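You operate a simulated robot arm through the tools that you are given. There is no shell and no other tool.

You are at the controls of a simulated robot arm. One attempt, no reset.

Task
Run out the orange cable and power the desk from the blue socket.
Fine: free the brake, wind the reel out, brake on, plug in with the switch off; it stays on.
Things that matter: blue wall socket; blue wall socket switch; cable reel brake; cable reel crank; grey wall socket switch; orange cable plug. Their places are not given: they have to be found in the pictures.

It is judged by the outcome, as a careful person would: the job done as asked, and still so three seconds after it is handed in. It fails if anything else is knocked over, pushed out of place, dropped, spilled or broken.

Robot
A 7-joint arm with a two-finger parallel gripper, fixed in place. Base frame: the origin is on the floor under the middle of its stand, x ahead of it, y to its left, z up. Units: m, rad, N and s.
It reaches about 1.479 m from its shoulder. Its first joint turns from -2.897 to 2.897 rad. Payload 4.4 kg.
The TCP is the grasp point between the finger pads, 0.023 m short of the fingertips. In the tool frame z runs along the fingers and y along their closing line. The gripper opens to 0.094 m. The fingers are 0.038 m wide and 0.01 m thick; the gripper's body (0.054 by 0.096 m) begins 0.039 m behind the TCP.
Orientation is told as [roll, pitch, yaw] about the base's x, y, z axes, in that order, counted from this pose: with the fingers straight down and closing along the base's y, the tool's x points along the base's -x, its y along +y and its z along -z.

Tools
- The arm moves only by the tool arm_command. Its argument "rows" is a list of rows, each an object of numbers (a shift or turn left out is 0, a gripper value left out holds the last): "x", "y", "z": the shift along the tool's x, y, z in m; "rx", "ry", "rz": the turn, a rotation vector about the tool's x, y, z in rad; "claw": the finger opening in m, from 0 to 0.094. In form: [{"x": .., "y": .., "z": .., "rx": .., "ry": .., "rz": .., "claw": ..}, ...]. A call has 1 to 20 rows; each row is the pose to reach, as a shift and turn from the pose commanded when the call began, along the tool's axes at that moment. Rows are played at 5 a second. More than 0.05 m and 0.15 rad between two rows, or a gripper value outside its range, and nothing of the call is played. Where a pose cannot be reached the arm comes as near as it can. A force on the tool above 60 N (or 10 N above the force at the start of the call, whichever is more), or a blocked arm, ends the call early, and 0.2 s more pass. Each finger travels about 0.072 m/s and halts on what it meets, pressing with about 36 N; the grip force reading is that of the motor and also rises with nothing between the fingers. The clock runs only during rows and for 0.2 s after the last one: add rows that repeat a pose to give the fingers time. It gives the time, the measured TCP pose, the force on the tool (base axes), the opening and the grip force at its end, in the units of the frame above (readings bear some noise), with the torque about the TCP (base axes, N m) and any sound that the robot's microphone picked up, and new pictures: "show" is both (left out), scene, wrist or none.
- Cameras (640 x 400 px; columns grow to the right, rows downward): "scene" is fixed at [0.3998, 0.5004, 1.4247]; the picture's right is [-0.56, -0.83, 0.00], its down [-0.43, 0.29, -0.86] and it looks along [0.71, -0.48, -0.52] (base axes); focal length 354 px, centre (320, 200). "wrist" rides on the gripper at [0.086, 0.016, -0.074] in the tool frame; the picture's right is [-0.18, 0.98, 0.00], its down [-0.58, -0.11, -0.81] and it looks along [-0.79, -0.15, 0.59] (tool axes); focal length 243 px, centre (320, 200).
- locate(camera, pixels): for up to 12 pixels [column, row] of the newest picture of that camera ("zoom" is the newest enlarged one), the place [x, y, z] in the base frame of the surface seen there, good to about 0.002 m. It takes no simulated time.
- inspect(camera, box): a new picture of the part [left, top, right, bottom] of that camera's present view, enlarged. It takes no simulated time.
- finish_job(): hands the job in; it is judged then, once.

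Open the gripper and draw the arm clear of the work before you hand the job in, unless the task says otherwise.

The tools are called after "Request:" as name(argument=value, ...) on one line, values as JSON. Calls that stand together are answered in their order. arm_command: Moves the arm, as the interface text tells. Its arguments: {"type":"object","properties":{"rows":{"type":"array"},"show":{"type":"string","enum":["both","scene","wrist","none"]}},"required":["rows"]} The other tools are called the same way: locate (camera, pixels) gives the place of the surface under pixels of a picture; inspect (camera, box) takes an enlarged picture of a part of a camera's view; finish_job () hands the job in.

At the start:

```text
time: 0.0
eef_pos: [0.8492, 0.2278, 1.2258]
tool_rot: [0.001, 0.0, 0.0]
wrist_force: [0.7, 0.1, 0.4]
moment: [0.04, -0.01, 0.01]
grip_width: 0.094
grasp_force: 0.1
```

scene: 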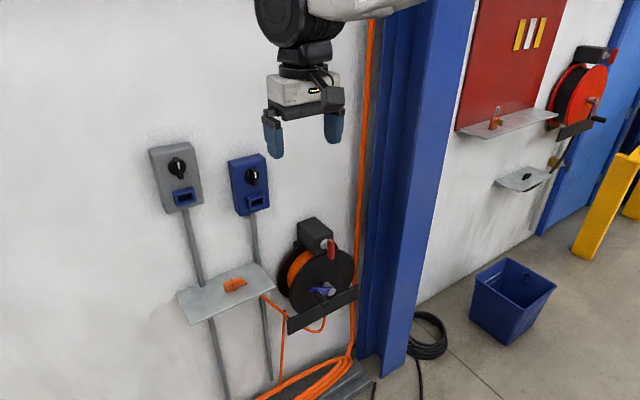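
wrist: 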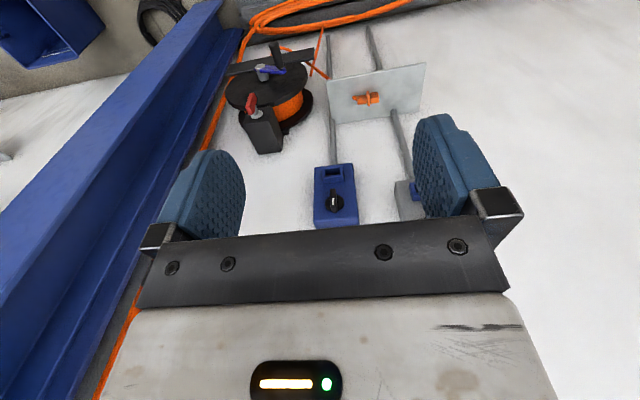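

The scene picture shows the grey socket (~175,178), blue socket (~249,184), reel (~318,275) with red brake lever (~331,247), blue crank (~322,290), and orange plug on a shelf (~235,284). I'll zoom in on those.

Request:
inspect(camera="scene", box=[140, 130, 300, 230])

Request:
inspect(camera="scene", box=[260, 210, 372, 340])

Request:
inspect(camera="scene", box=[170, 250, 290, 330])

Request:
locate(camera="scene", pixels=[[178, 165], [183, 197], [252, 175], [256, 201], [331, 248], [322, 290], [235, 284], [318, 262], [300, 110], [220, 180], [310, 228], [345, 290]])

```text
4.00 times, centred on (220, 180) of scene
```

zoom: 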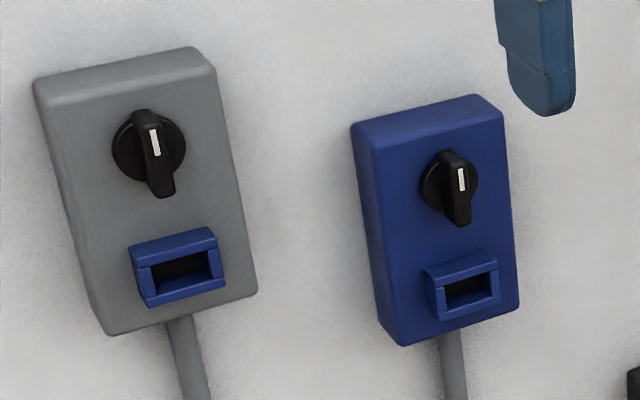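

```text
3.08 times, centred on (316, 275) of scene
```

zoom: 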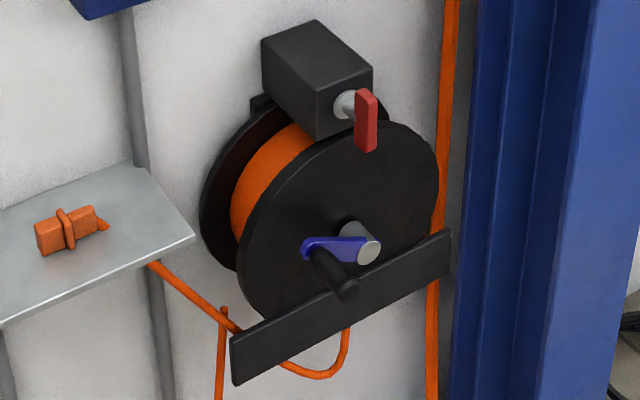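

```text
5.00 times, centred on (230, 290) of scene
```

zoom: 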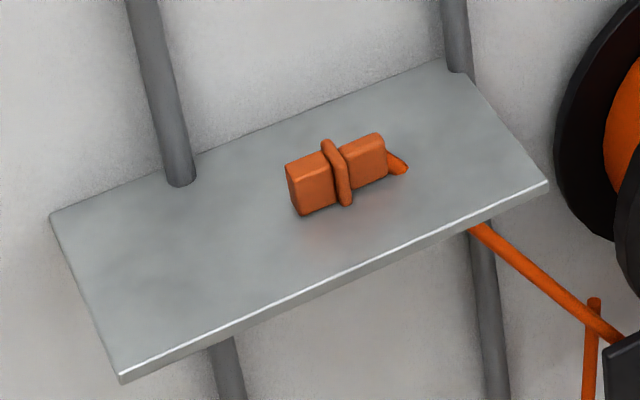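

```text
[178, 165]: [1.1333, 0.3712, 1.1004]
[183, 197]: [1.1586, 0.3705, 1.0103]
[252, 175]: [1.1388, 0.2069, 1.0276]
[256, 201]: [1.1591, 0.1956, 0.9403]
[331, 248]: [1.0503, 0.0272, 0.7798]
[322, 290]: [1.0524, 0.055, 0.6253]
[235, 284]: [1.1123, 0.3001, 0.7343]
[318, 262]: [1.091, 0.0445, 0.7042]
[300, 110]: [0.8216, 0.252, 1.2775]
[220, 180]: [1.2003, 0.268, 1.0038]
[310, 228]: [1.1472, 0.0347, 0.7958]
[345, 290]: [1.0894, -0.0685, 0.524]
```

The wall is the plane x≈1.2, with sockets facing -x. I'll enlarge the knobs and the brake further, and the wrist view as well, to read their states.

Request:
inspect(camera="scene", box=[228, 150, 276, 220])

Request:
inspect(camera="scene", box=[300, 215, 350, 260])

Request:
inspect(camera="wrist", box=[200, 20, 440, 230])

Request:
inspect(camera="scene", box=[450, 0, 640, 220])

```text
5.71 times, centred on (252, 185) of scene
```

zoom: 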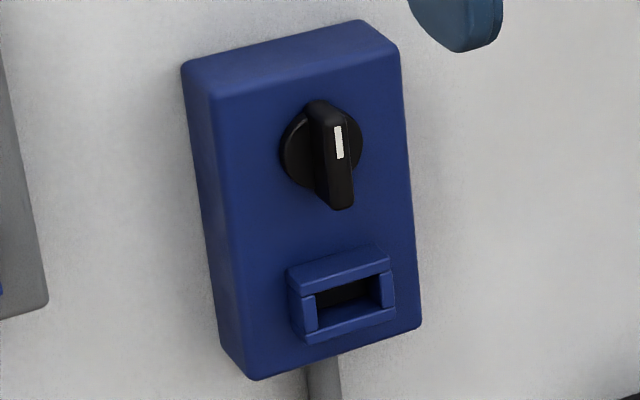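

```text
8.89 times, centred on (325, 238) of scene
```

zoom: 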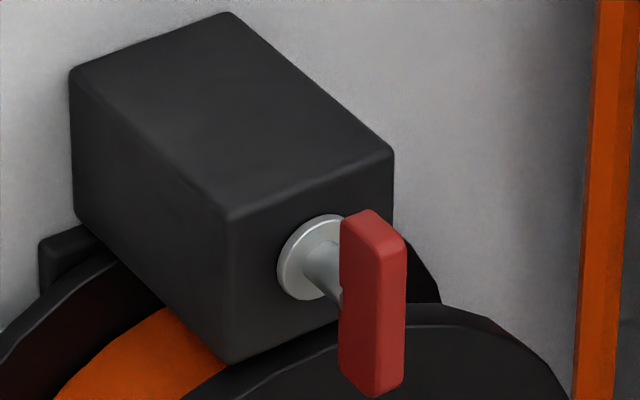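

```text
1.90 times, centred on (320, 125) of wrist
```

zoom: 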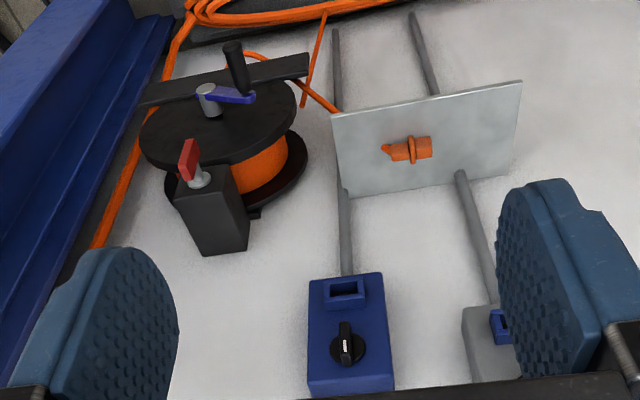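

```text
1.82 times, centred on (545, 110) of scene
```

zoom: 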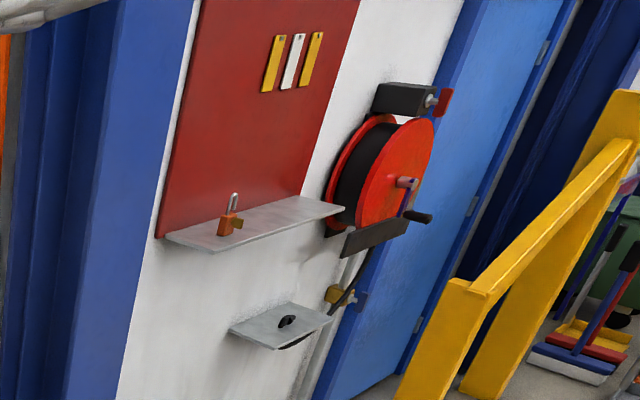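

I need geometry details: I'll zoom on the plug and locate its corners first.

Request:
inspect(camera="scene", box=[218, 268, 258, 300])

```text
12.50 times, centred on (238, 284) of scene
```

zoom: 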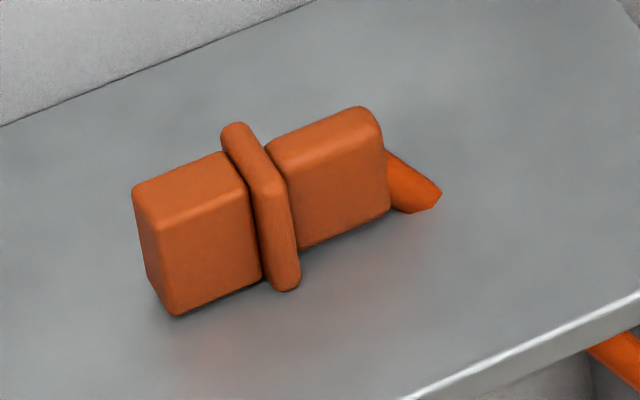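

I'll locate points on the plug in this zoom.

Request:
locate(camera="zoom", pixels=[[140, 195], [222, 160], [175, 308], [255, 275], [160, 215], [240, 190], [240, 130], [285, 285], [290, 180], [370, 125], [385, 205], [435, 198]])

Request:
inspect(camera="scene", box=[236, 180, 272, 215])

```text
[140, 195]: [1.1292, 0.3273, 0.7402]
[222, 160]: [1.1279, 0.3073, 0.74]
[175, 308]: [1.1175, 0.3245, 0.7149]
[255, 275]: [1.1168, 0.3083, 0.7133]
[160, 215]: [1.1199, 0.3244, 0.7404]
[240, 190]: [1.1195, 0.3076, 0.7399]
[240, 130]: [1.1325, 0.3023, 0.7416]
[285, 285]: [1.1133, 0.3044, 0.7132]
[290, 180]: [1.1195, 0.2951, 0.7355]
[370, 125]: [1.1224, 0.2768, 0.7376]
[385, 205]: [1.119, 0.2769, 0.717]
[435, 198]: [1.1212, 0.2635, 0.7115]
```

```text
11.43 times, centred on (254, 198) of scene
```

zoom: 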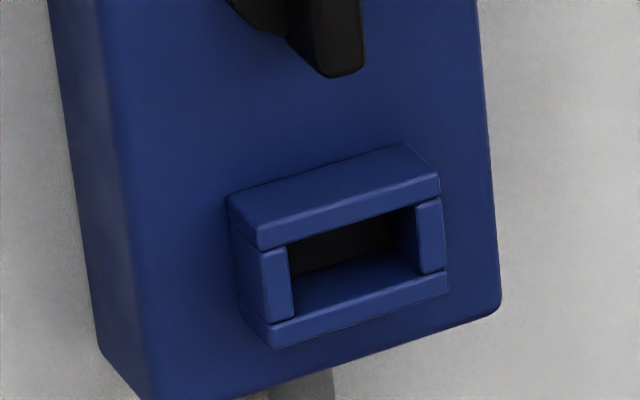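

Now locating the socket frame's corners in this zoom.

Request:
locate(camera="zoom", pixels=[[262, 243], [435, 190], [268, 340], [442, 290], [292, 250], [290, 312], [416, 210], [418, 268], [350, 250], [232, 200], [400, 150], [360, 290]])

Request:
inspect(camera="scene", box=[238, 160, 270, 192])

```text
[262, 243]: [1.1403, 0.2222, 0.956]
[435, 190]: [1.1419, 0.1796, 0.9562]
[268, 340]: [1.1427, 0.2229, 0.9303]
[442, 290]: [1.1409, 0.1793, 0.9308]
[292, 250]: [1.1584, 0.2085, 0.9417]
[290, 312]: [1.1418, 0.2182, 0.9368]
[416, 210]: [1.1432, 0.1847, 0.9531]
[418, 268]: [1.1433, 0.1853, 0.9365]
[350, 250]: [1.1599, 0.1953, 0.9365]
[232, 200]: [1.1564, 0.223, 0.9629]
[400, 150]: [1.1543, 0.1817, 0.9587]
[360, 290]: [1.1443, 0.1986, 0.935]
```

```text
12.50 times, centred on (254, 176) of scene
```

zoom: 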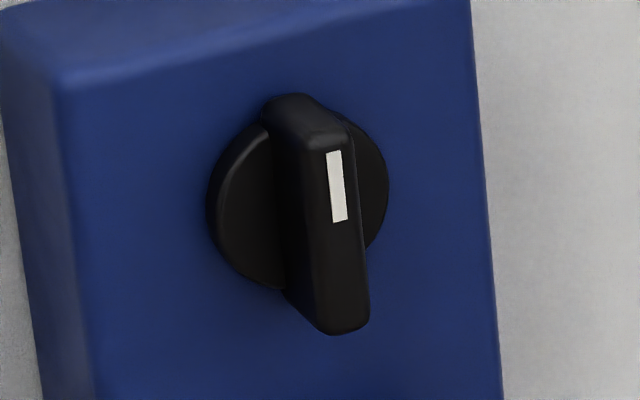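

Locating the knob of the blue switch and zooming the brake and crank.

Request:
locate(camera="zoom", pixels=[[300, 125], [340, 185], [345, 320], [320, 250], [360, 220], [240, 200], [380, 190], [300, 300], [150, 300], [290, 200], [330, 330], [400, 60]])

Request:
inspect(camera="scene", box=[300, 215, 350, 260])

```text
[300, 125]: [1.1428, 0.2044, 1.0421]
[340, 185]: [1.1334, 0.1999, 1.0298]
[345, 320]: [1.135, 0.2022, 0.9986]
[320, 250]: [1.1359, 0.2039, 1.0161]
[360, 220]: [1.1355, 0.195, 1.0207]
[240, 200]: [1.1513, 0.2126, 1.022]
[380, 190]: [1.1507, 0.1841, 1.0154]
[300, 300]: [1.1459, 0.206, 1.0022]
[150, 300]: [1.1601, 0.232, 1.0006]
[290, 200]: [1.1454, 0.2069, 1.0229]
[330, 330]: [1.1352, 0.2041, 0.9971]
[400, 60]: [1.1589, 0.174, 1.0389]
```

```text
8.89 times, centred on (325, 238) of scene
```

zoom: 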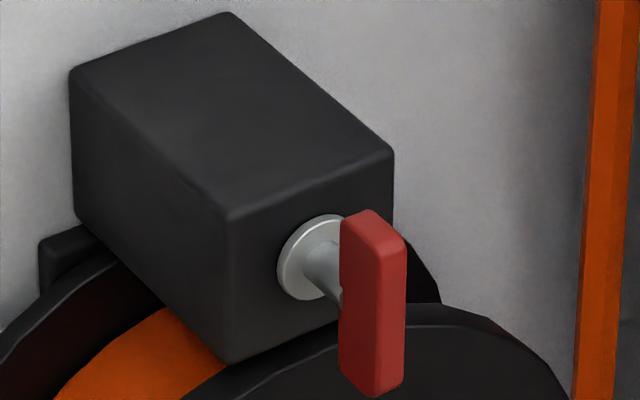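

Locating brake lever points.

Request:
locate(camera="zoom", pixels=[[372, 225], [350, 280], [395, 260], [370, 385], [385, 380], [345, 350], [290, 265], [322, 265], [260, 280], [230, 215], [390, 155], [450, 340]])

Request:
inspect(camera="scene", box=[300, 270, 350, 315])

```text
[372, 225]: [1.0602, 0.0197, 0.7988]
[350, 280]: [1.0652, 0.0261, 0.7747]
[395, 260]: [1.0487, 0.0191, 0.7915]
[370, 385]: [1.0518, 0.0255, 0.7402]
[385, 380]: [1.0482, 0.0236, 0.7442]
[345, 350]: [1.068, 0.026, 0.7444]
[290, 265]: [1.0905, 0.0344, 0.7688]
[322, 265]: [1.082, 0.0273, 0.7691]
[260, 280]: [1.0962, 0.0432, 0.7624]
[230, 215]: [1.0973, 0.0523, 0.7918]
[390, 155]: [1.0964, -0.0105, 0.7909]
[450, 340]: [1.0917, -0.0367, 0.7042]
```

```text
8.89 times, centred on (325, 292) of scene
```

zoom: 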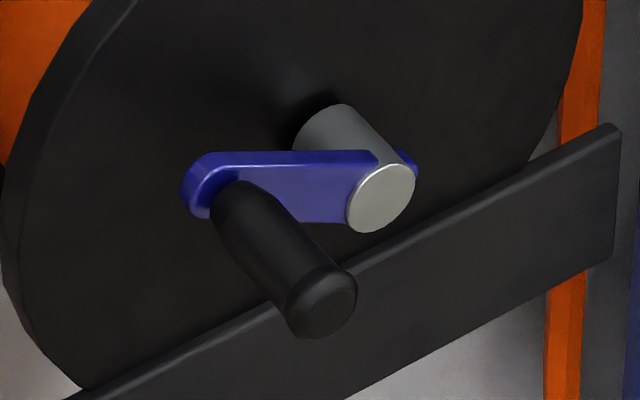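

Locating crank points.

Request:
locate(camera="zoom", pixels=[[380, 198], [365, 170], [395, 225], [330, 300], [300, 320], [240, 200], [225, 215], [190, 185], [280, 190], [350, 120], [310, 200], [400, 250]])

Request:
inspect(camera="scene", box=[250, 250, 370, 340])

```text
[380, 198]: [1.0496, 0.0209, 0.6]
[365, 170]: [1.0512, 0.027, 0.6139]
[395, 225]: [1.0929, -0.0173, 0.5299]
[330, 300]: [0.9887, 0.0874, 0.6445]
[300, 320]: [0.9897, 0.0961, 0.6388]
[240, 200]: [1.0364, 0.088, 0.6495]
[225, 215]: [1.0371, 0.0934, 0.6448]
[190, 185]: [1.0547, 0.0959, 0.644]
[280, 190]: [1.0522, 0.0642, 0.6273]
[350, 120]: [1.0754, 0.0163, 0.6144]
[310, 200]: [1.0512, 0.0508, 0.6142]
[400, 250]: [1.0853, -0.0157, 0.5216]
```

```text
4.44 times, centred on (310, 295) of scene
```

zoom: 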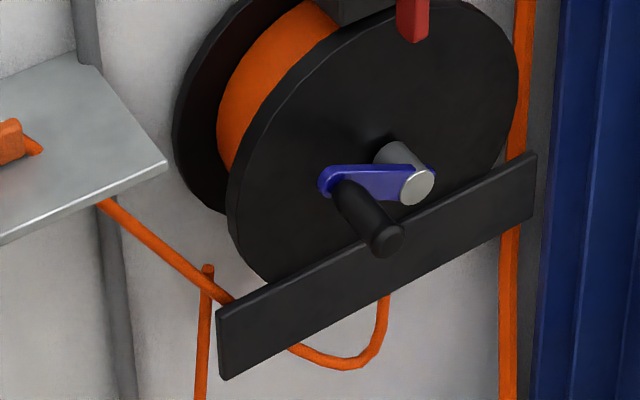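

The crank hub is at about (1.05, 0.021, 0.600) with its black handle at (1.04→0.987, 0.090, 0.642), and the brake lever is a vertical bar centred at (1.058, 0.020, 0.770). I start pitching the gripper towards the wall, pausing part-way to look at the sockets head-on.

Request:
arm_command(rows=[{"ry": -0.12}, {"ry": -0.25}, {"ry": -0.38}, {"ry": -0.5}, {"ry": -0.62}])

```text
time: 1.2
eef_pos: [0.8482, 0.227, 1.2248]
tool_rot: [0.0, -0.622, -0.001]
wrist_force: [-0.2, 0.7, 0.6]
moment: [0.03, -0.01, -0.02]
grip_width: 0.0939
grasp_force: 0.1
```

scene: 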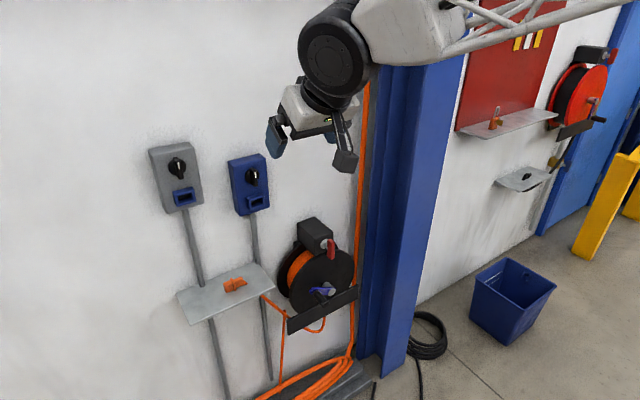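
wrist: 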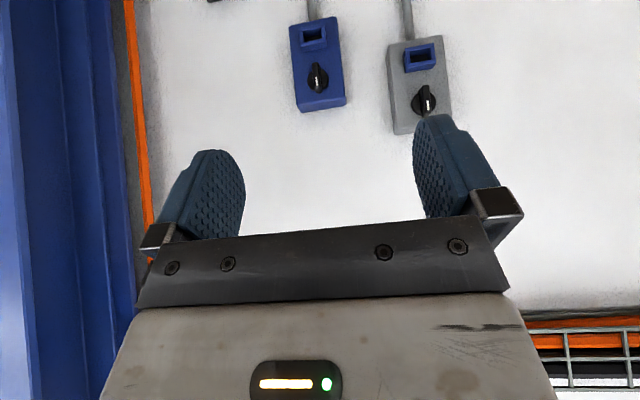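

The sockets are at (316,65) and (420,85) in the wrist view; I zoom on them for markings or lamps.

Request:
inspect(camera="wrist", box=[280, 5, 360, 120])

Request:
inspect(camera="wrist", box=[375, 25, 465, 140])

```text
3.48 times, centred on (320, 62) of wrist
```

zoom: 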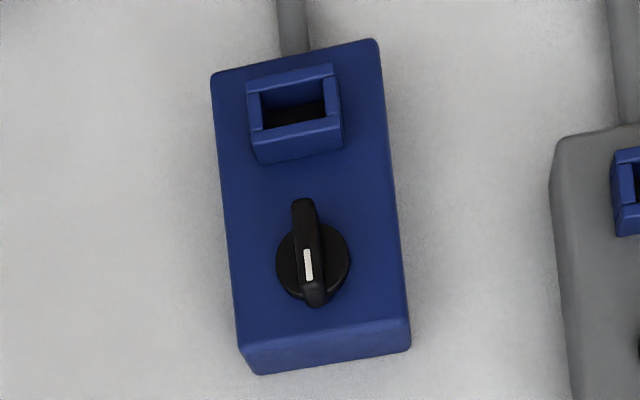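

```text
3.48 times, centred on (420, 82) of wrist
```

zoom: 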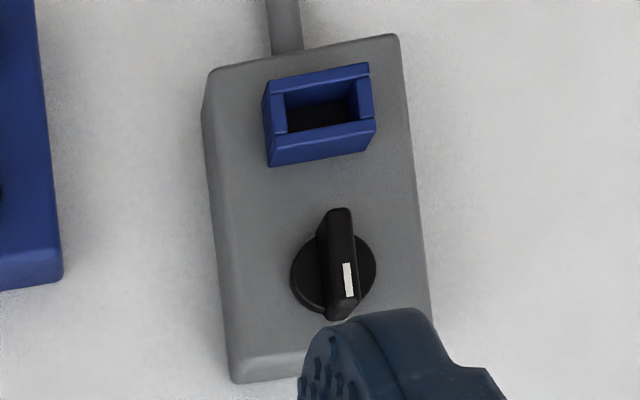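

Both pointers point up with no visible markings; I'll deal with the switch later. I finish pitching the gripper to horizontal (fingers along +x).

Request:
arm_command(rows=[{"ry": -0.13}, {"ry": -0.27}, {"ry": -0.41}, {"ry": -0.55}, {"ry": -0.69}, {"ry": -0.82}, {"ry": -0.949}])

```text
time: 2.8
eef_pos: [0.8477, 0.2291, 1.2251]
tool_rot: [-0.052, -1.571, 0.052]
wrist_force: [-0.2, -0.4, -1.6]
moment: [-0.03, -0.1, 0.0]
grip_width: 0.0942
grasp_force: 0.1
```

scene: 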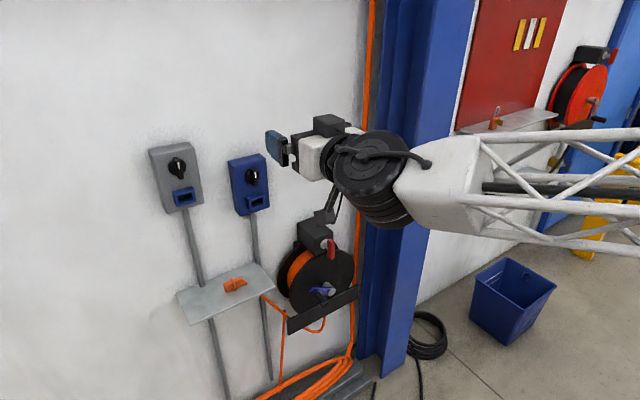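
wrist: 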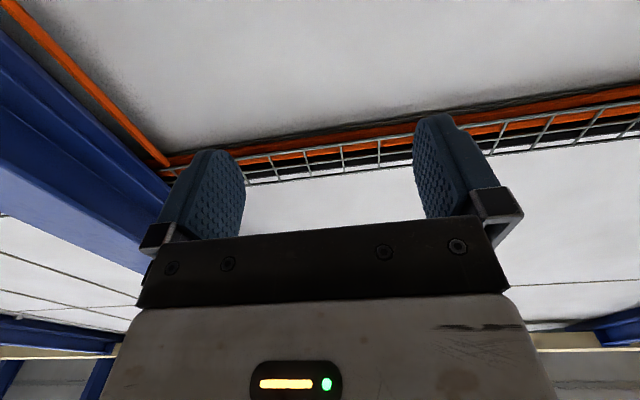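

The gripper is level now, but the camera boom hangs below it, near the crank when I work on the brake. I'll roll the hand half a turn so the camera sits above, watching whether the joints allow it.

Request:
arm_command(rows=[{"rz": 0.14}, {"rz": 0.28}, {"rz": 0.42}, {"rz": 0.56}, {"rz": 0.7}, {"rz": 0.84}, {"rz": 0.98}, {"rz": 1.12}, {"rz": 1.26}, {"rz": 1.4}, {"rz": 1.54}, {"rz": 1.571}], show="scene")

```text
time: 5.4
eef_pos: [0.8626, 0.2234, 1.3111]
tool_rot: [1.453, -0.046, -1.556]
wrist_force: [-0.2, -0.1, -0.1]
moment: [0.03, 0.0, 0.01]
grip_width: 0.094
grasp_force: 0.1
out of reach, approached as far as the arm can: row 6, 7, 8, 9, 10, 11, 12
```

scene: 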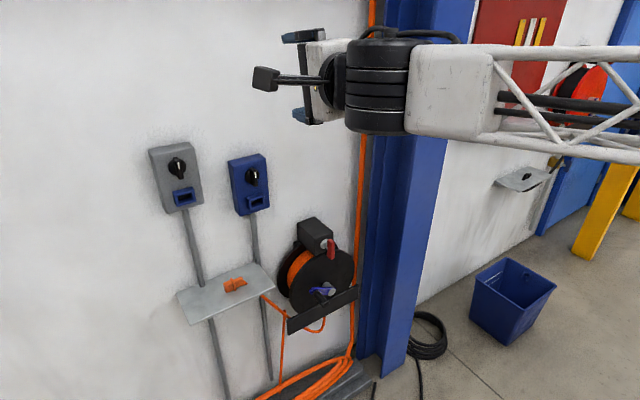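

The roll in + direction ran into the wrist limit, so I'll roll back and go the other way.

Request:
arm_command(rows=[{"rz": -0.14}, {"rz": -0.28}, {"rz": -0.42}, {"rz": -0.56}, {"rz": -0.7}, {"rz": -0.84}, {"rz": -0.98}, {"rz": -1.12}, {"rz": -1.26}, {"rz": -1.4}, {"rz": -1.54}, {"rz": -1.571}], show="scene")

```text
time: 8.0
eef_pos: [0.8658, 0.2248, 1.3143]
tool_rot: [-0.389, -1.442, 0.4]
wrist_force: [-0.6, 0.8, 0.0]
moment: [0.02, 0.01, -0.02]
grip_width: 0.0939
grasp_force: 0.2
```

scene: 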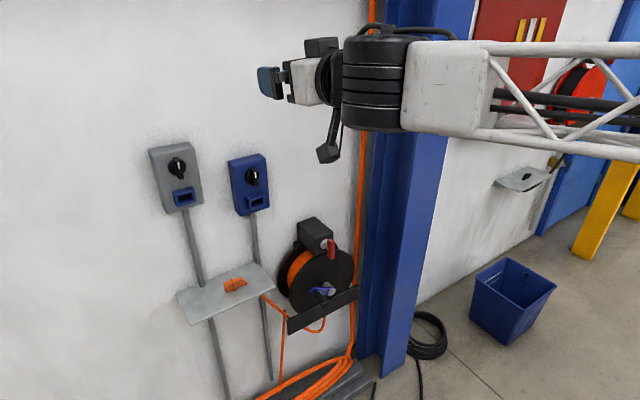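

Rolled back; the hand is now tilted down ~0.12 rad. I correct that tilt first and at the same time move back down a little.

Request:
arm_command(rows=[{"ry": -0.06, "x": 0.03}, {"ry": -0.119, "x": 0.06}], show="none")

```text
time: 8.6
eef_pos: [0.8608, 0.2232, 1.2545]
tool_rot: [-1.632, -1.525, 1.648]
wrist_force: [-0.1, -0.6, 0.5]
moment: [-0.01, 0.05, 0.01]
grip_width: 0.0938
grasp_force: 0.0
```

Now the tool is level. I roll by about -3.1 rad in two calls to bring the camera on top.

Request:
arm_command(rows=[{"rz": -0.14}, {"rz": -0.28}, {"rz": -0.42}, {"rz": -0.56}, {"rz": -0.7}, {"rz": -0.84}, {"rz": -0.98}, {"rz": -1.12}, {"rz": -1.26}, {"rz": -1.4}, {"rz": -1.54}], show="none")

Request:
arm_command(rows=[{"rz": -0.14}, {"rz": -0.28}, {"rz": -0.42}, {"rz": -0.56}, {"rz": -0.7}, {"rz": -0.84}, {"rz": -0.98}, {"rz": -1.12}, {"rz": -1.26}, {"rz": -1.4}, {"rz": -1.54}, {"rz": -1.555}], show="both")

```text
time: 11.0
eef_pos: [0.8595, 0.2214, 1.255]
tool_rot: [-1.574, 0.02, 1.587]
wrist_force: [-0.2, -0.1, 0.2]
moment: [-0.04, 0.01, 0.01]
grip_width: 0.0939
grasp_force: 0.1
```

```text
time: 13.6
eef_pos: [0.8603, 0.2216, 1.2553]
tool_rot: [2.361, 1.568, -0.765]
wrist_force: [0.2, -0.4, 0.6]
moment: [0.02, 0.0, -0.01]
grip_width: 0.094
grasp_force: 0.0
```

scene: 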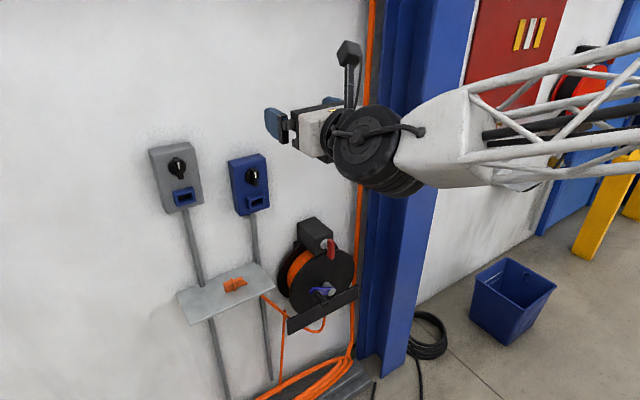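
wrist: 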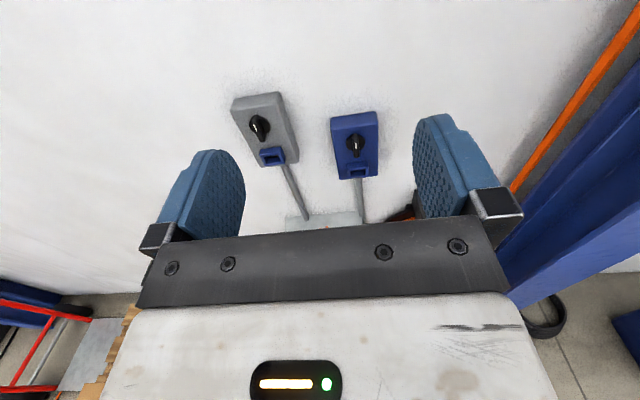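

The camera is now on top. Next I move to a standoff in front of the brake lever at about (0.95, 0.02, 0.77), correcting a 0.016 rad yaw; I also locate the column edge at (372,300) first for clearance.

Request:
locate(camera="scene", pixels=[[372, 330], [385, 340], [395, 250], [360, 220], [355, 290], [290, 330], [352, 240], [300, 262]])

Request:
arm_command(rows=[{"x": -0.04, "y": 0.0167, "z": 0.0075, "rx": -0.016}, {"x": -0.08, "y": 0.0334, "z": 0.015, "rx": -0.016}, {"x": -0.12, "y": 0.05, "z": 0.0225, "rx": -0.016}, {"x": -0.16, "y": 0.0667, "z": 0.03, "rx": -0.016}, {"x": -0.2, "y": 0.0834, "z": 0.0375, "rx": -0.016}, {"x": -0.24, "y": 0.1, "z": 0.045, "rx": -0.016}, {"x": -0.28, "y": 0.1167, "z": 0.0525, "rx": -0.016}, {"x": -0.32, "y": 0.1334, "z": 0.06, "rx": -0.016}, {"x": -0.36, "y": 0.15, "z": 0.0675, "rx": -0.016}, {"x": -0.4, "y": 0.1667, "z": 0.075, "rx": -0.016}, {"x": -0.44, "y": 0.1834, "z": 0.0825, "rx": -0.016}, {"x": -0.485, "y": 0.2016, "z": 0.09, "rx": -0.016}], show="both")

```text
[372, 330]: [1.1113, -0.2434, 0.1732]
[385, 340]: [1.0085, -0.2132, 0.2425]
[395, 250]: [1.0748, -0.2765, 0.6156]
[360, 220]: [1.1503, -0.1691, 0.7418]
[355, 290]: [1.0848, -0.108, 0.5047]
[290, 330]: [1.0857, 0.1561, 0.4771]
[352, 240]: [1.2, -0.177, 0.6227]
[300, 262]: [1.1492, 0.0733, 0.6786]
```

```text
time: 16.2
eef_pos: [0.959, 0.0772, 0.7812]
tool_rot: [0.019, 1.559, 3.071]
wrist_force: [0.1, 0.6, 1.2]
moment: [0.01, 0.08, -0.02]
grip_width: 0.094
grasp_force: 0.1
out of reach, approached as far as the arm can: row 7, 8, 9, 10, 11, 12
```

scene: 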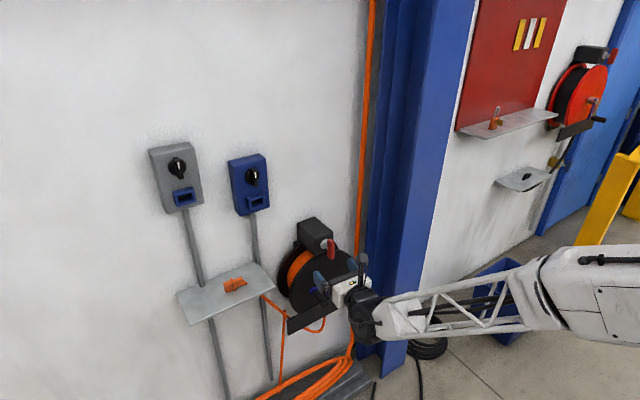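
wrist: 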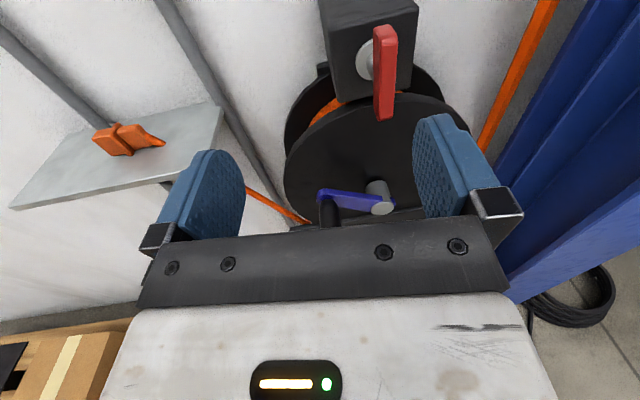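

The arm got stuck short of the target at (0.959, 0.077, 0.781) with a slight yaw. I'll try stepping sideways without forcing the orientation to see which limit is in play.

Request:
arm_command(rows=[{"y": 0.02}, {"y": 0.04}, {"y": 0.057}], show="none")

```text
time: 17.0
eef_pos: [0.9549, 0.0398, 0.7818]
tool_rot: [0.072, 1.55, 3.088]
wrist_force: [0.2, 0.2, -0.2]
moment: [-0.01, 0.02, -0.02]
grip_width: 0.094
grasp_force: 0.0
out of reach, approached as far as the arm can: row 1, 2, 3
```

Yaw drifts as y decreases, which suggests the wrist-bend limit at this low height. I'll pitch the fingers down ~0.5 rad to relieve it and check.

Request:
arm_command(rows=[{"ry": -0.13}, {"ry": -0.26}, {"ry": -0.39}, {"ry": -0.52}], show="none")

```text
time: 18.0
eef_pos: [0.9542, 0.0393, 0.78]
tool_rot: [0.002, 1.033, 3.055]
wrist_force: [-0.9, 0.3, -0.4]
moment: [0.0, -0.05, 0.0]
grip_width: 0.0941
grasp_force: 0.0
out of reach, approached as far as the arm can: row 1
```

With a 31° downward tilt the pose is reachable. I'll fix the yaw and go to the standoff (0.979, 0.020, 0.811) on the approach line to the lever.

Request:
arm_command(rows=[{"x": 0.02, "y": 0.0084, "z": 0.0035, "rx": 0.038, "rz": -0.023}, {"x": 0.0402, "y": 0.0167, "z": 0.007, "rx": 0.0765, "rz": -0.0456}, {"x": 0.0402, "y": 0.0167, "z": 0.007, "rx": 0.0765, "rz": -0.0456}], show="both")

```text
time: 18.8
eef_pos: [0.98, 0.0191, 0.8127]
tool_rot: [0.009, 1.034, -3.139]
wrist_force: [-0.1, 0.2, -0.8]
moment: [0.0, 0.0, -0.01]
grip_width: 0.0939
grasp_force: 0.0
```

scene: 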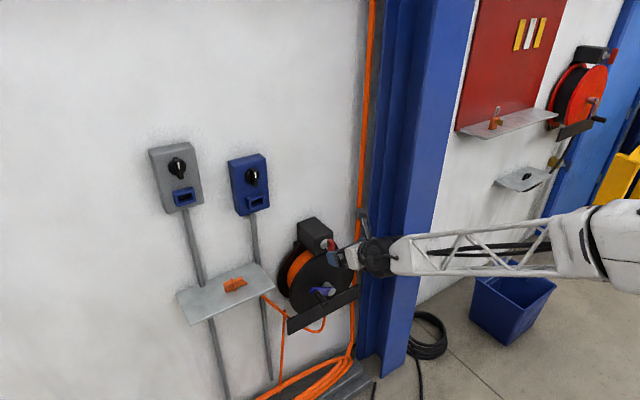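
wrist: 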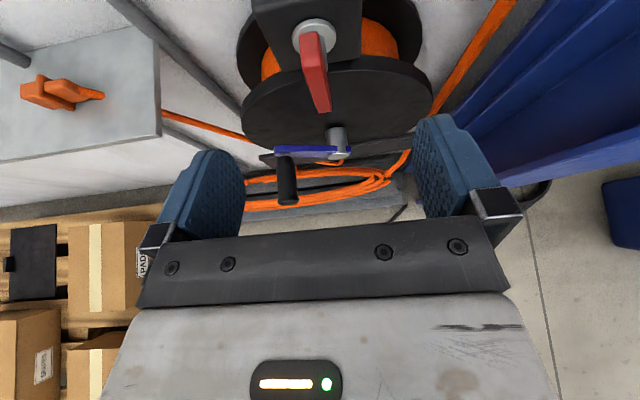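

The lever is centred between the fingers (wrist view ~(313,70)). I advance 0.08 m along the fingers to straddle it.

Request:
arm_command(rows=[{"z": 0.03}, {"z": 0.055}, {"z": 0.078}, {"z": 0.08}], show="both")

```text
time: 19.8
eef_pos: [1.0488, 0.0201, 0.7708]
tool_rot: [0.003, 1.038, -3.138]
wrist_force: [0.3, 1.3, 0.3]
moment: [-0.02, 0.0, -0.01]
grip_width: 0.0939
grasp_force: 0.1
```

scene: 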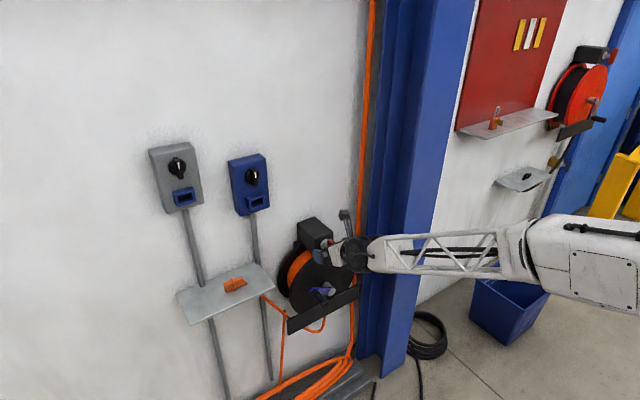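
wrist: 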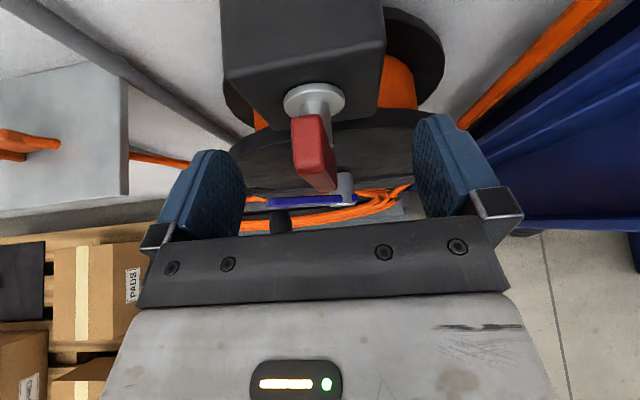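

The lever is between the finger pads at (315,150). I close on it.

Request:
arm_command(rows=[{"claw": 0.05}, {"claw": 0.02}, {"claw": 0.008}, {"claw": 0.008}, {"claw": 0.008}], show="wrist")

```text
time: 21.0
eef_pos: [1.0496, 0.0206, 0.7723]
tool_rot: [0.004, 1.037, -3.138]
wrist_force: [2.4, 1.7, -1.7]
moment: [0.03, -0.1, 0.04]
grip_width: 0.016
grasp_force: 45.0
```

wrist: 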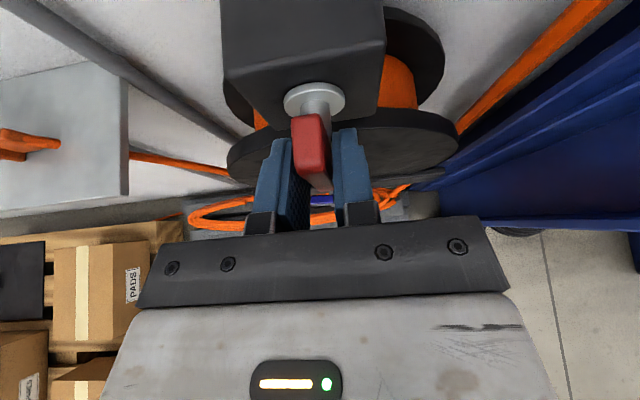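

The lever is held (16 mm). I test-turn about the shaft axis (base x) by +0.3 rad and read the moment.

Request:
arm_command(rows=[{"rx": 0.0508, "rz": 0.0861}, {"rx": 0.1016, "rz": 0.1722}, {"rx": 0.1524, "rz": 0.2583}], show="wrist")

```text
time: 21.3
eef_pos: [1.0504, 0.02, 0.7707]
tool_rot: [-0.069, 1.028, 3.063]
wrist_force: [-13.4, -10.2, 7.2]
moment: [-0.1, 0.83, -0.07]
grip_width: 0.0159
grasp_force: 44.6
out of reach, approached as far as the arm can: row 1
stopped in row 1: the force on the tool passed its limit at 116 N (the readings are from after the stop); the commanded pose is now the measured one
```

wrist: 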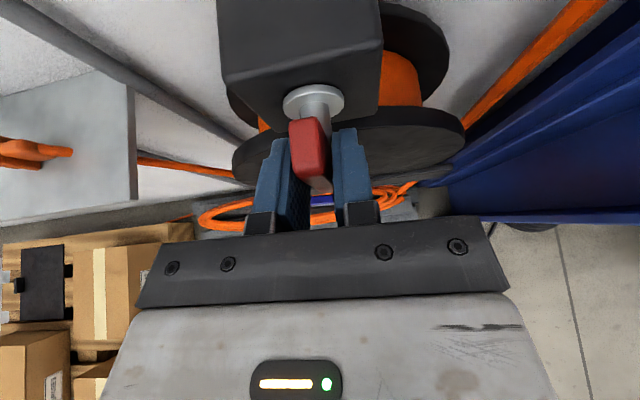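

The + direction was blocked and flagged out-of-reach. I'll try the other direction carefully in small steps.

Request:
arm_command(rows=[{"rx": -0.0206, "rz": -0.0343}, {"rx": -0.0412, "rz": -0.0686}, {"rx": -0.0721, "rz": -0.12}, {"rx": -0.103, "rz": -0.171}], show="wrist")

```text
time: 22.3
eef_pos: [1.0517, 0.0216, 0.7734]
tool_rot: [0.308, 1.008, -2.896]
wrist_force: [26.5, -7.1, -15.6]
moment: [-0.01, 0.73, -0.13]
grip_width: 0.0158
grasp_force: 45.5
```

wrist: 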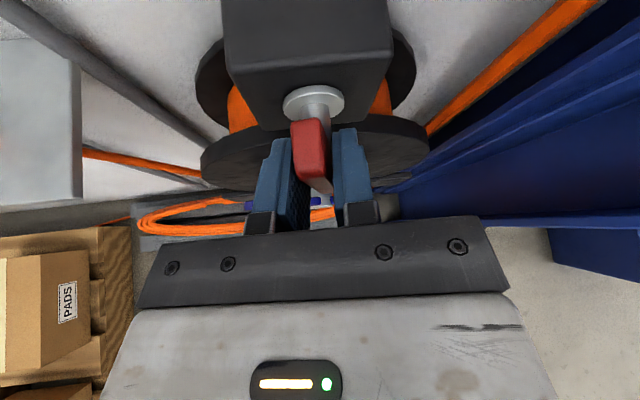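

It's turning freely in the negative direction (the box has rotated relative to the hand, ~-0.17 rad). I continue in that direction.

Request:
arm_command(rows=[{"rx": -0.0517, "ry": 0.0017, "rz": -0.0856}, {"rx": -0.1035, "ry": 0.0034, "rz": -0.1711}, {"rx": -0.155, "ry": 0.005, "rz": -0.257}, {"rx": -0.207, "ry": 0.0068, "rz": -0.342}, {"rx": -0.2588, "ry": 0.0085, "rz": -0.428}], show="both")

```text
time: 23.7
eef_pos: [1.0502, 0.0241, 0.7703]
tool_rot: [0.994, 0.744, -2.352]
wrist_force: [8.1, 11.3, -6.4]
moment: [0.06, -0.31, 0.69]
grip_width: 0.0157
grasp_force: 45.0
stopped in row 5: the force on the tool passed its limit at 68 N (the readings are from after the stop); the commanded pose is now the measured one
```

scene: 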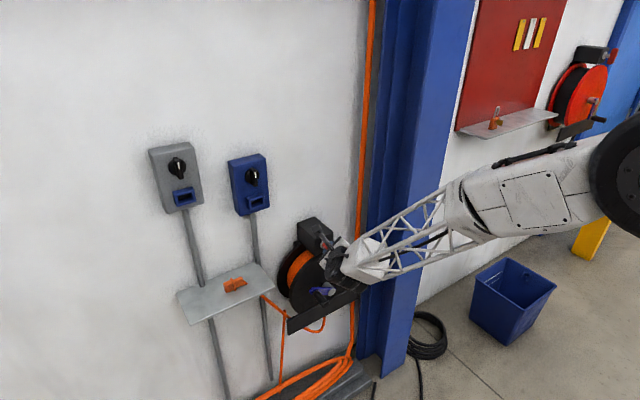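
wrist: 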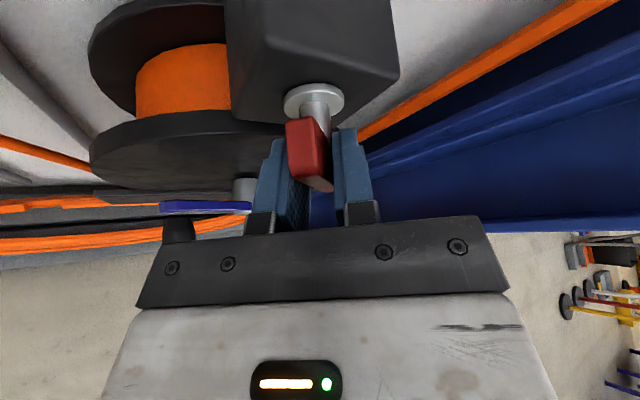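

About -0.69 rad so far; a 68 N force stopped it, possibly from being off-centre by 4 mm. I recentre on the shaft axis and continue slowly.

Request:
arm_command(rows=[{"x": -0.0017, "y": 0.0037, "z": 0.0011}, {"x": -0.0017, "y": 0.0037, "z": 0.0011, "rx": -0.0259, "ry": 0.0006, "rz": -0.0428}, {"x": -0.0017, "y": 0.0037, "z": 0.0011, "rx": -0.0518, "ry": 0.0012, "rz": -0.0855}, {"x": -0.0017, "y": 0.0037, "z": 0.0011, "rx": -0.0777, "ry": 0.0018, "rz": -0.128}], show="both")

```text
time: 24.2
eef_pos: [1.0489, 0.0249, 0.7709]
tool_rot: [1.017, 0.719, -2.33]
wrist_force: [8.1, 13.9, -2.7]
moment: [0.13, 0.14, 0.3]
grip_width: 0.0158
grasp_force: 45.3
stopped in row 2: the force on the tool passed its limit at 64 N (the readings are from after the stop); the commanded pose is now the measured one
```

scene: 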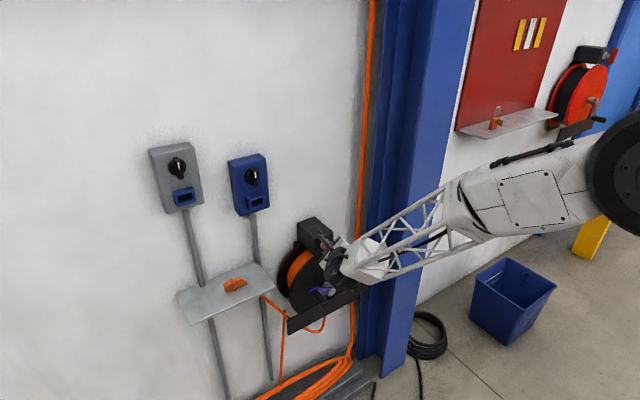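
wrist: 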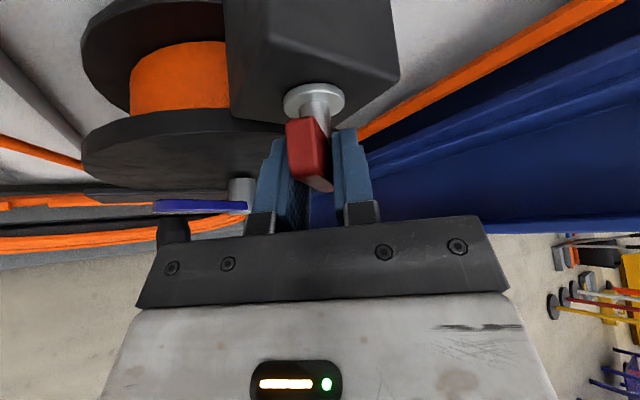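

The hand seems to have slipped sideways to y≈0.025; I check if the lever is really at its stop by a small pure turn of -0.05 and reading the moment.

Request:
arm_command(rows=[{"rx": -0.0129, "ry": 0.0003, "rz": -0.0214}, {"rx": -0.0259, "ry": 0.0006, "rz": -0.0428}], show="none")

```text
time: 24.8
eef_pos: [1.0495, 0.025, 0.7702]
tool_rot: [1.064, 0.684, -2.302]
wrist_force: [29.4, 21.0, -18.0]
moment: [0.17, -0.17, 0.84]
grip_width: 0.0159
grasp_force: 44.9
```

The turn did progress (now about -0.76 rad) with little moment, so the force is from misalignment in the grip. I open slightly to release the strain and look at where the lever really is.

Request:
arm_command(rows=[{"claw": 0.035}, {"claw": 0.035}], show="both")

Request:
inspect(camera="wrist", box=[220, 60, 420, 220])

```text
time: 25.4
eef_pos: [1.0495, 0.0221, 0.7705]
tool_rot: [1.064, 0.684, -2.302]
wrist_force: [-0.2, 0.2, -1.0]
moment: [0.02, -0.01, -0.01]
grip_width: 0.035
grasp_force: 0.1
```

scene: 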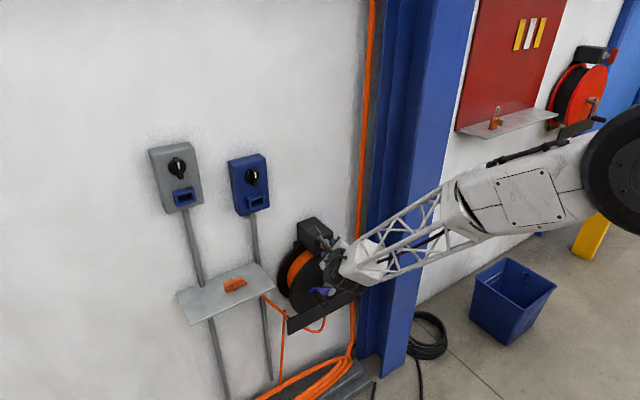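
wrist: 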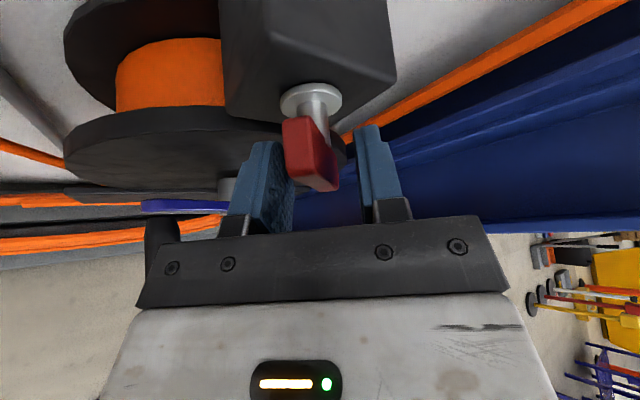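

```text
2.50 times, centred on (320, 140) of wrist
```

zoom: 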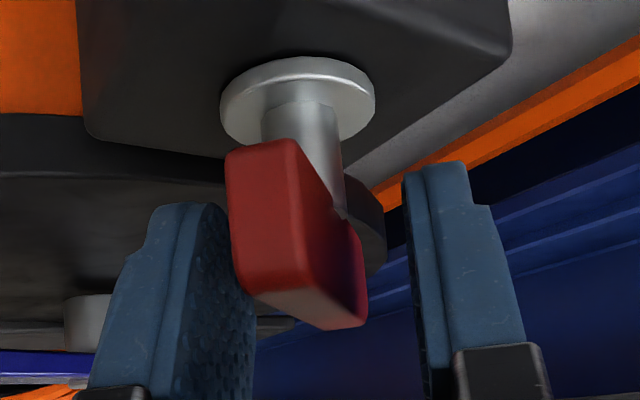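

I locate lever face points in this zoom to measure its actual angle.

Request:
locate(camera="zoom", pixels=[[240, 160], [280, 150], [255, 280], [300, 285], [340, 320], [360, 310], [350, 240], [325, 190], [290, 220], [300, 90], [345, 100], [240, 110]])

```text
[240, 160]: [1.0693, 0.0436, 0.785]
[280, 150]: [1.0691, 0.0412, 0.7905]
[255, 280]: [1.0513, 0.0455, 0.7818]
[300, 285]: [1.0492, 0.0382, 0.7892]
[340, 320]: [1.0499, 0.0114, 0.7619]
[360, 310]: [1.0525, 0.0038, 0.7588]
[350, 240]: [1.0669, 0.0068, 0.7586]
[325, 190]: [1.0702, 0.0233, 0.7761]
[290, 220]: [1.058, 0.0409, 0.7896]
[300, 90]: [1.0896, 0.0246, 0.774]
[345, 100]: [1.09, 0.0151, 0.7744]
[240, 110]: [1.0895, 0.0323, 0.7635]
```

The lever is at about -0.8 rad and the pivot is near (y 0.0205, z 0.769). I'll cage it loosely (20 mm opening) centred on the pivot and continue turning, so misalignment doesn't build force.

Request:
arm_command(rows=[{"x": -0.0019, "y": 0.0002, "z": 0.0011, "claw": 0.02}, {"x": -0.0019, "y": 0.0002, "z": 0.0011, "rx": -0.0414, "ry": 0.0006, "rz": -0.0684}, {"x": -0.0019, "y": 0.0002, "z": 0.0011, "rx": -0.0828, "ry": 0.0013, "rz": -0.1369}, {"x": -0.0019, "y": 0.0002, "z": 0.0011, "rx": -0.1242, "ry": 0.0019, "rz": -0.205}, {"x": -0.0019, "y": 0.0002, "z": 0.0011, "rx": -0.1657, "ry": 0.0026, "rz": -0.274}, {"x": -0.0019, "y": 0.0002, "z": 0.0011, "rx": -0.207, "ry": 0.0032, "rz": -0.342}], show="both")

```text
time: 26.8
eef_pos: [1.0495, 0.0221, 0.7692]
tool_rot: [1.346, 0.366, -2.159]
wrist_force: [0.6, 1.6, -4.0]
moment: [0.11, 0.12, -0.04]
grip_width: 0.0222
grasp_force: 1.9
```

scene: 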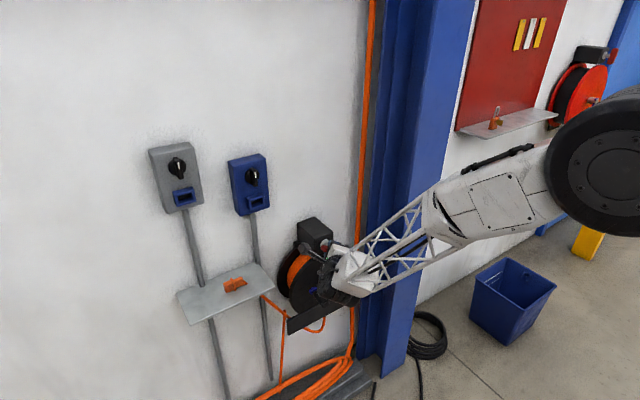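
wrist: 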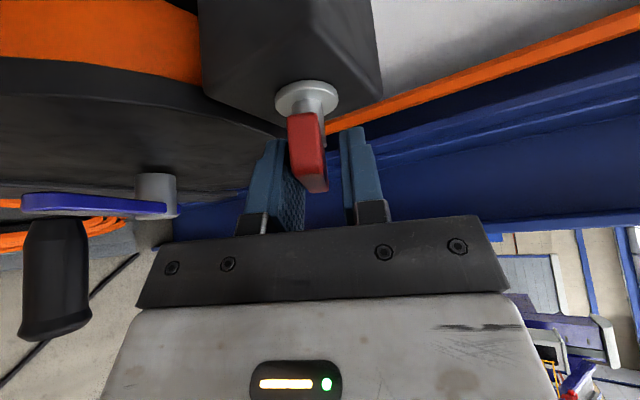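

Low forces now, hand at about -1.16 rad and the lever turning with it. I continue toward -1.6.

Request:
arm_command(rows=[{"rx": -0.0414, "ry": 0.0006, "rz": -0.0684}, {"rx": -0.0828, "ry": 0.0013, "rz": -0.1369}, {"rx": -0.1242, "ry": 0.0019, "rz": -0.205}, {"rx": -0.1657, "ry": 0.0026, "rz": -0.274}, {"rx": -0.207, "ry": 0.0032, "rz": -0.342}, {"rx": -0.249, "ry": 0.004, "rz": -0.41}], show="both")

```text
time: 28.2
eef_pos: [1.0493, 0.0221, 0.7692]
tool_rot: [1.606, -0.042, -2.116]
wrist_force: [-1.6, 2.9, -10.1]
moment: [0.06, 0.3, 0.09]
grip_width: 0.0247
grasp_force: 5.3
```

scene: 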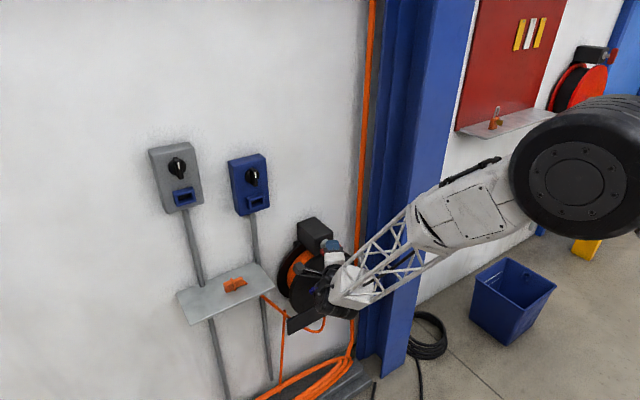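
wrist: 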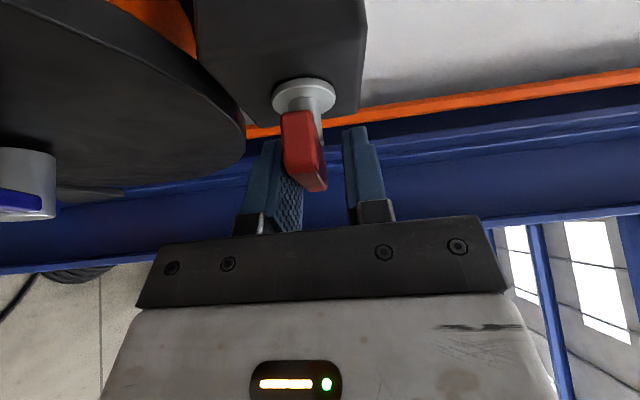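

The fingers have been pried apart to 24.7 mm, so the lever is probably at its stop near 90°. I check its angle by locating its corners.

Request:
inspect(camera="wrist", box=[230, 60, 410, 220])

Request:
inspect(camera="scene", box=[280, 210, 360, 270])

Request:
locate(camera="wrist", pixels=[[285, 115], [302, 115], [290, 170], [308, 180], [304, 150], [318, 185], [325, 175], [312, 125], [290, 95]])

```text
2.50 times, centred on (320, 140) of wrist
```

zoom: 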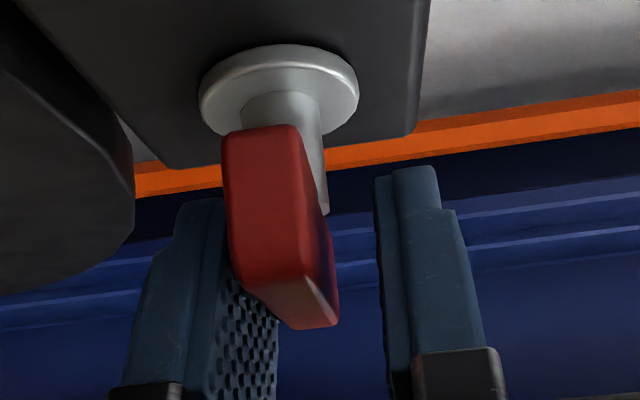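

```text
6.67 times, centred on (320, 240) of scene
```

zoom: 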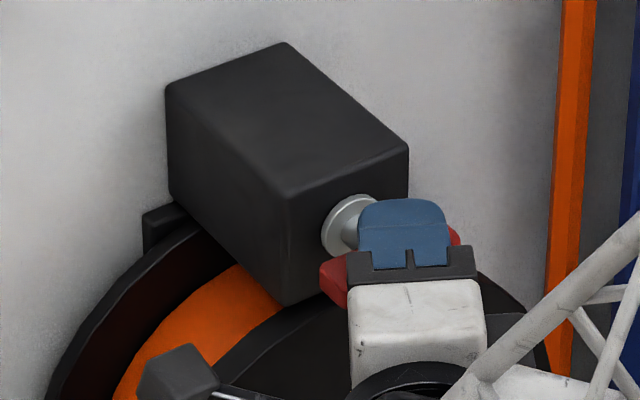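

```text
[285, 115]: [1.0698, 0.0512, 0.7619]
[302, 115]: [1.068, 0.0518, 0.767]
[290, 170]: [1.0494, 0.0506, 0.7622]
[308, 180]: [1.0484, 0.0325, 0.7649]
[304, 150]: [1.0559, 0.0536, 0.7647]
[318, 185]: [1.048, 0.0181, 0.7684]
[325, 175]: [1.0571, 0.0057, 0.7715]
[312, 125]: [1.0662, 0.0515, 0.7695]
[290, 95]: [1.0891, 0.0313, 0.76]
```

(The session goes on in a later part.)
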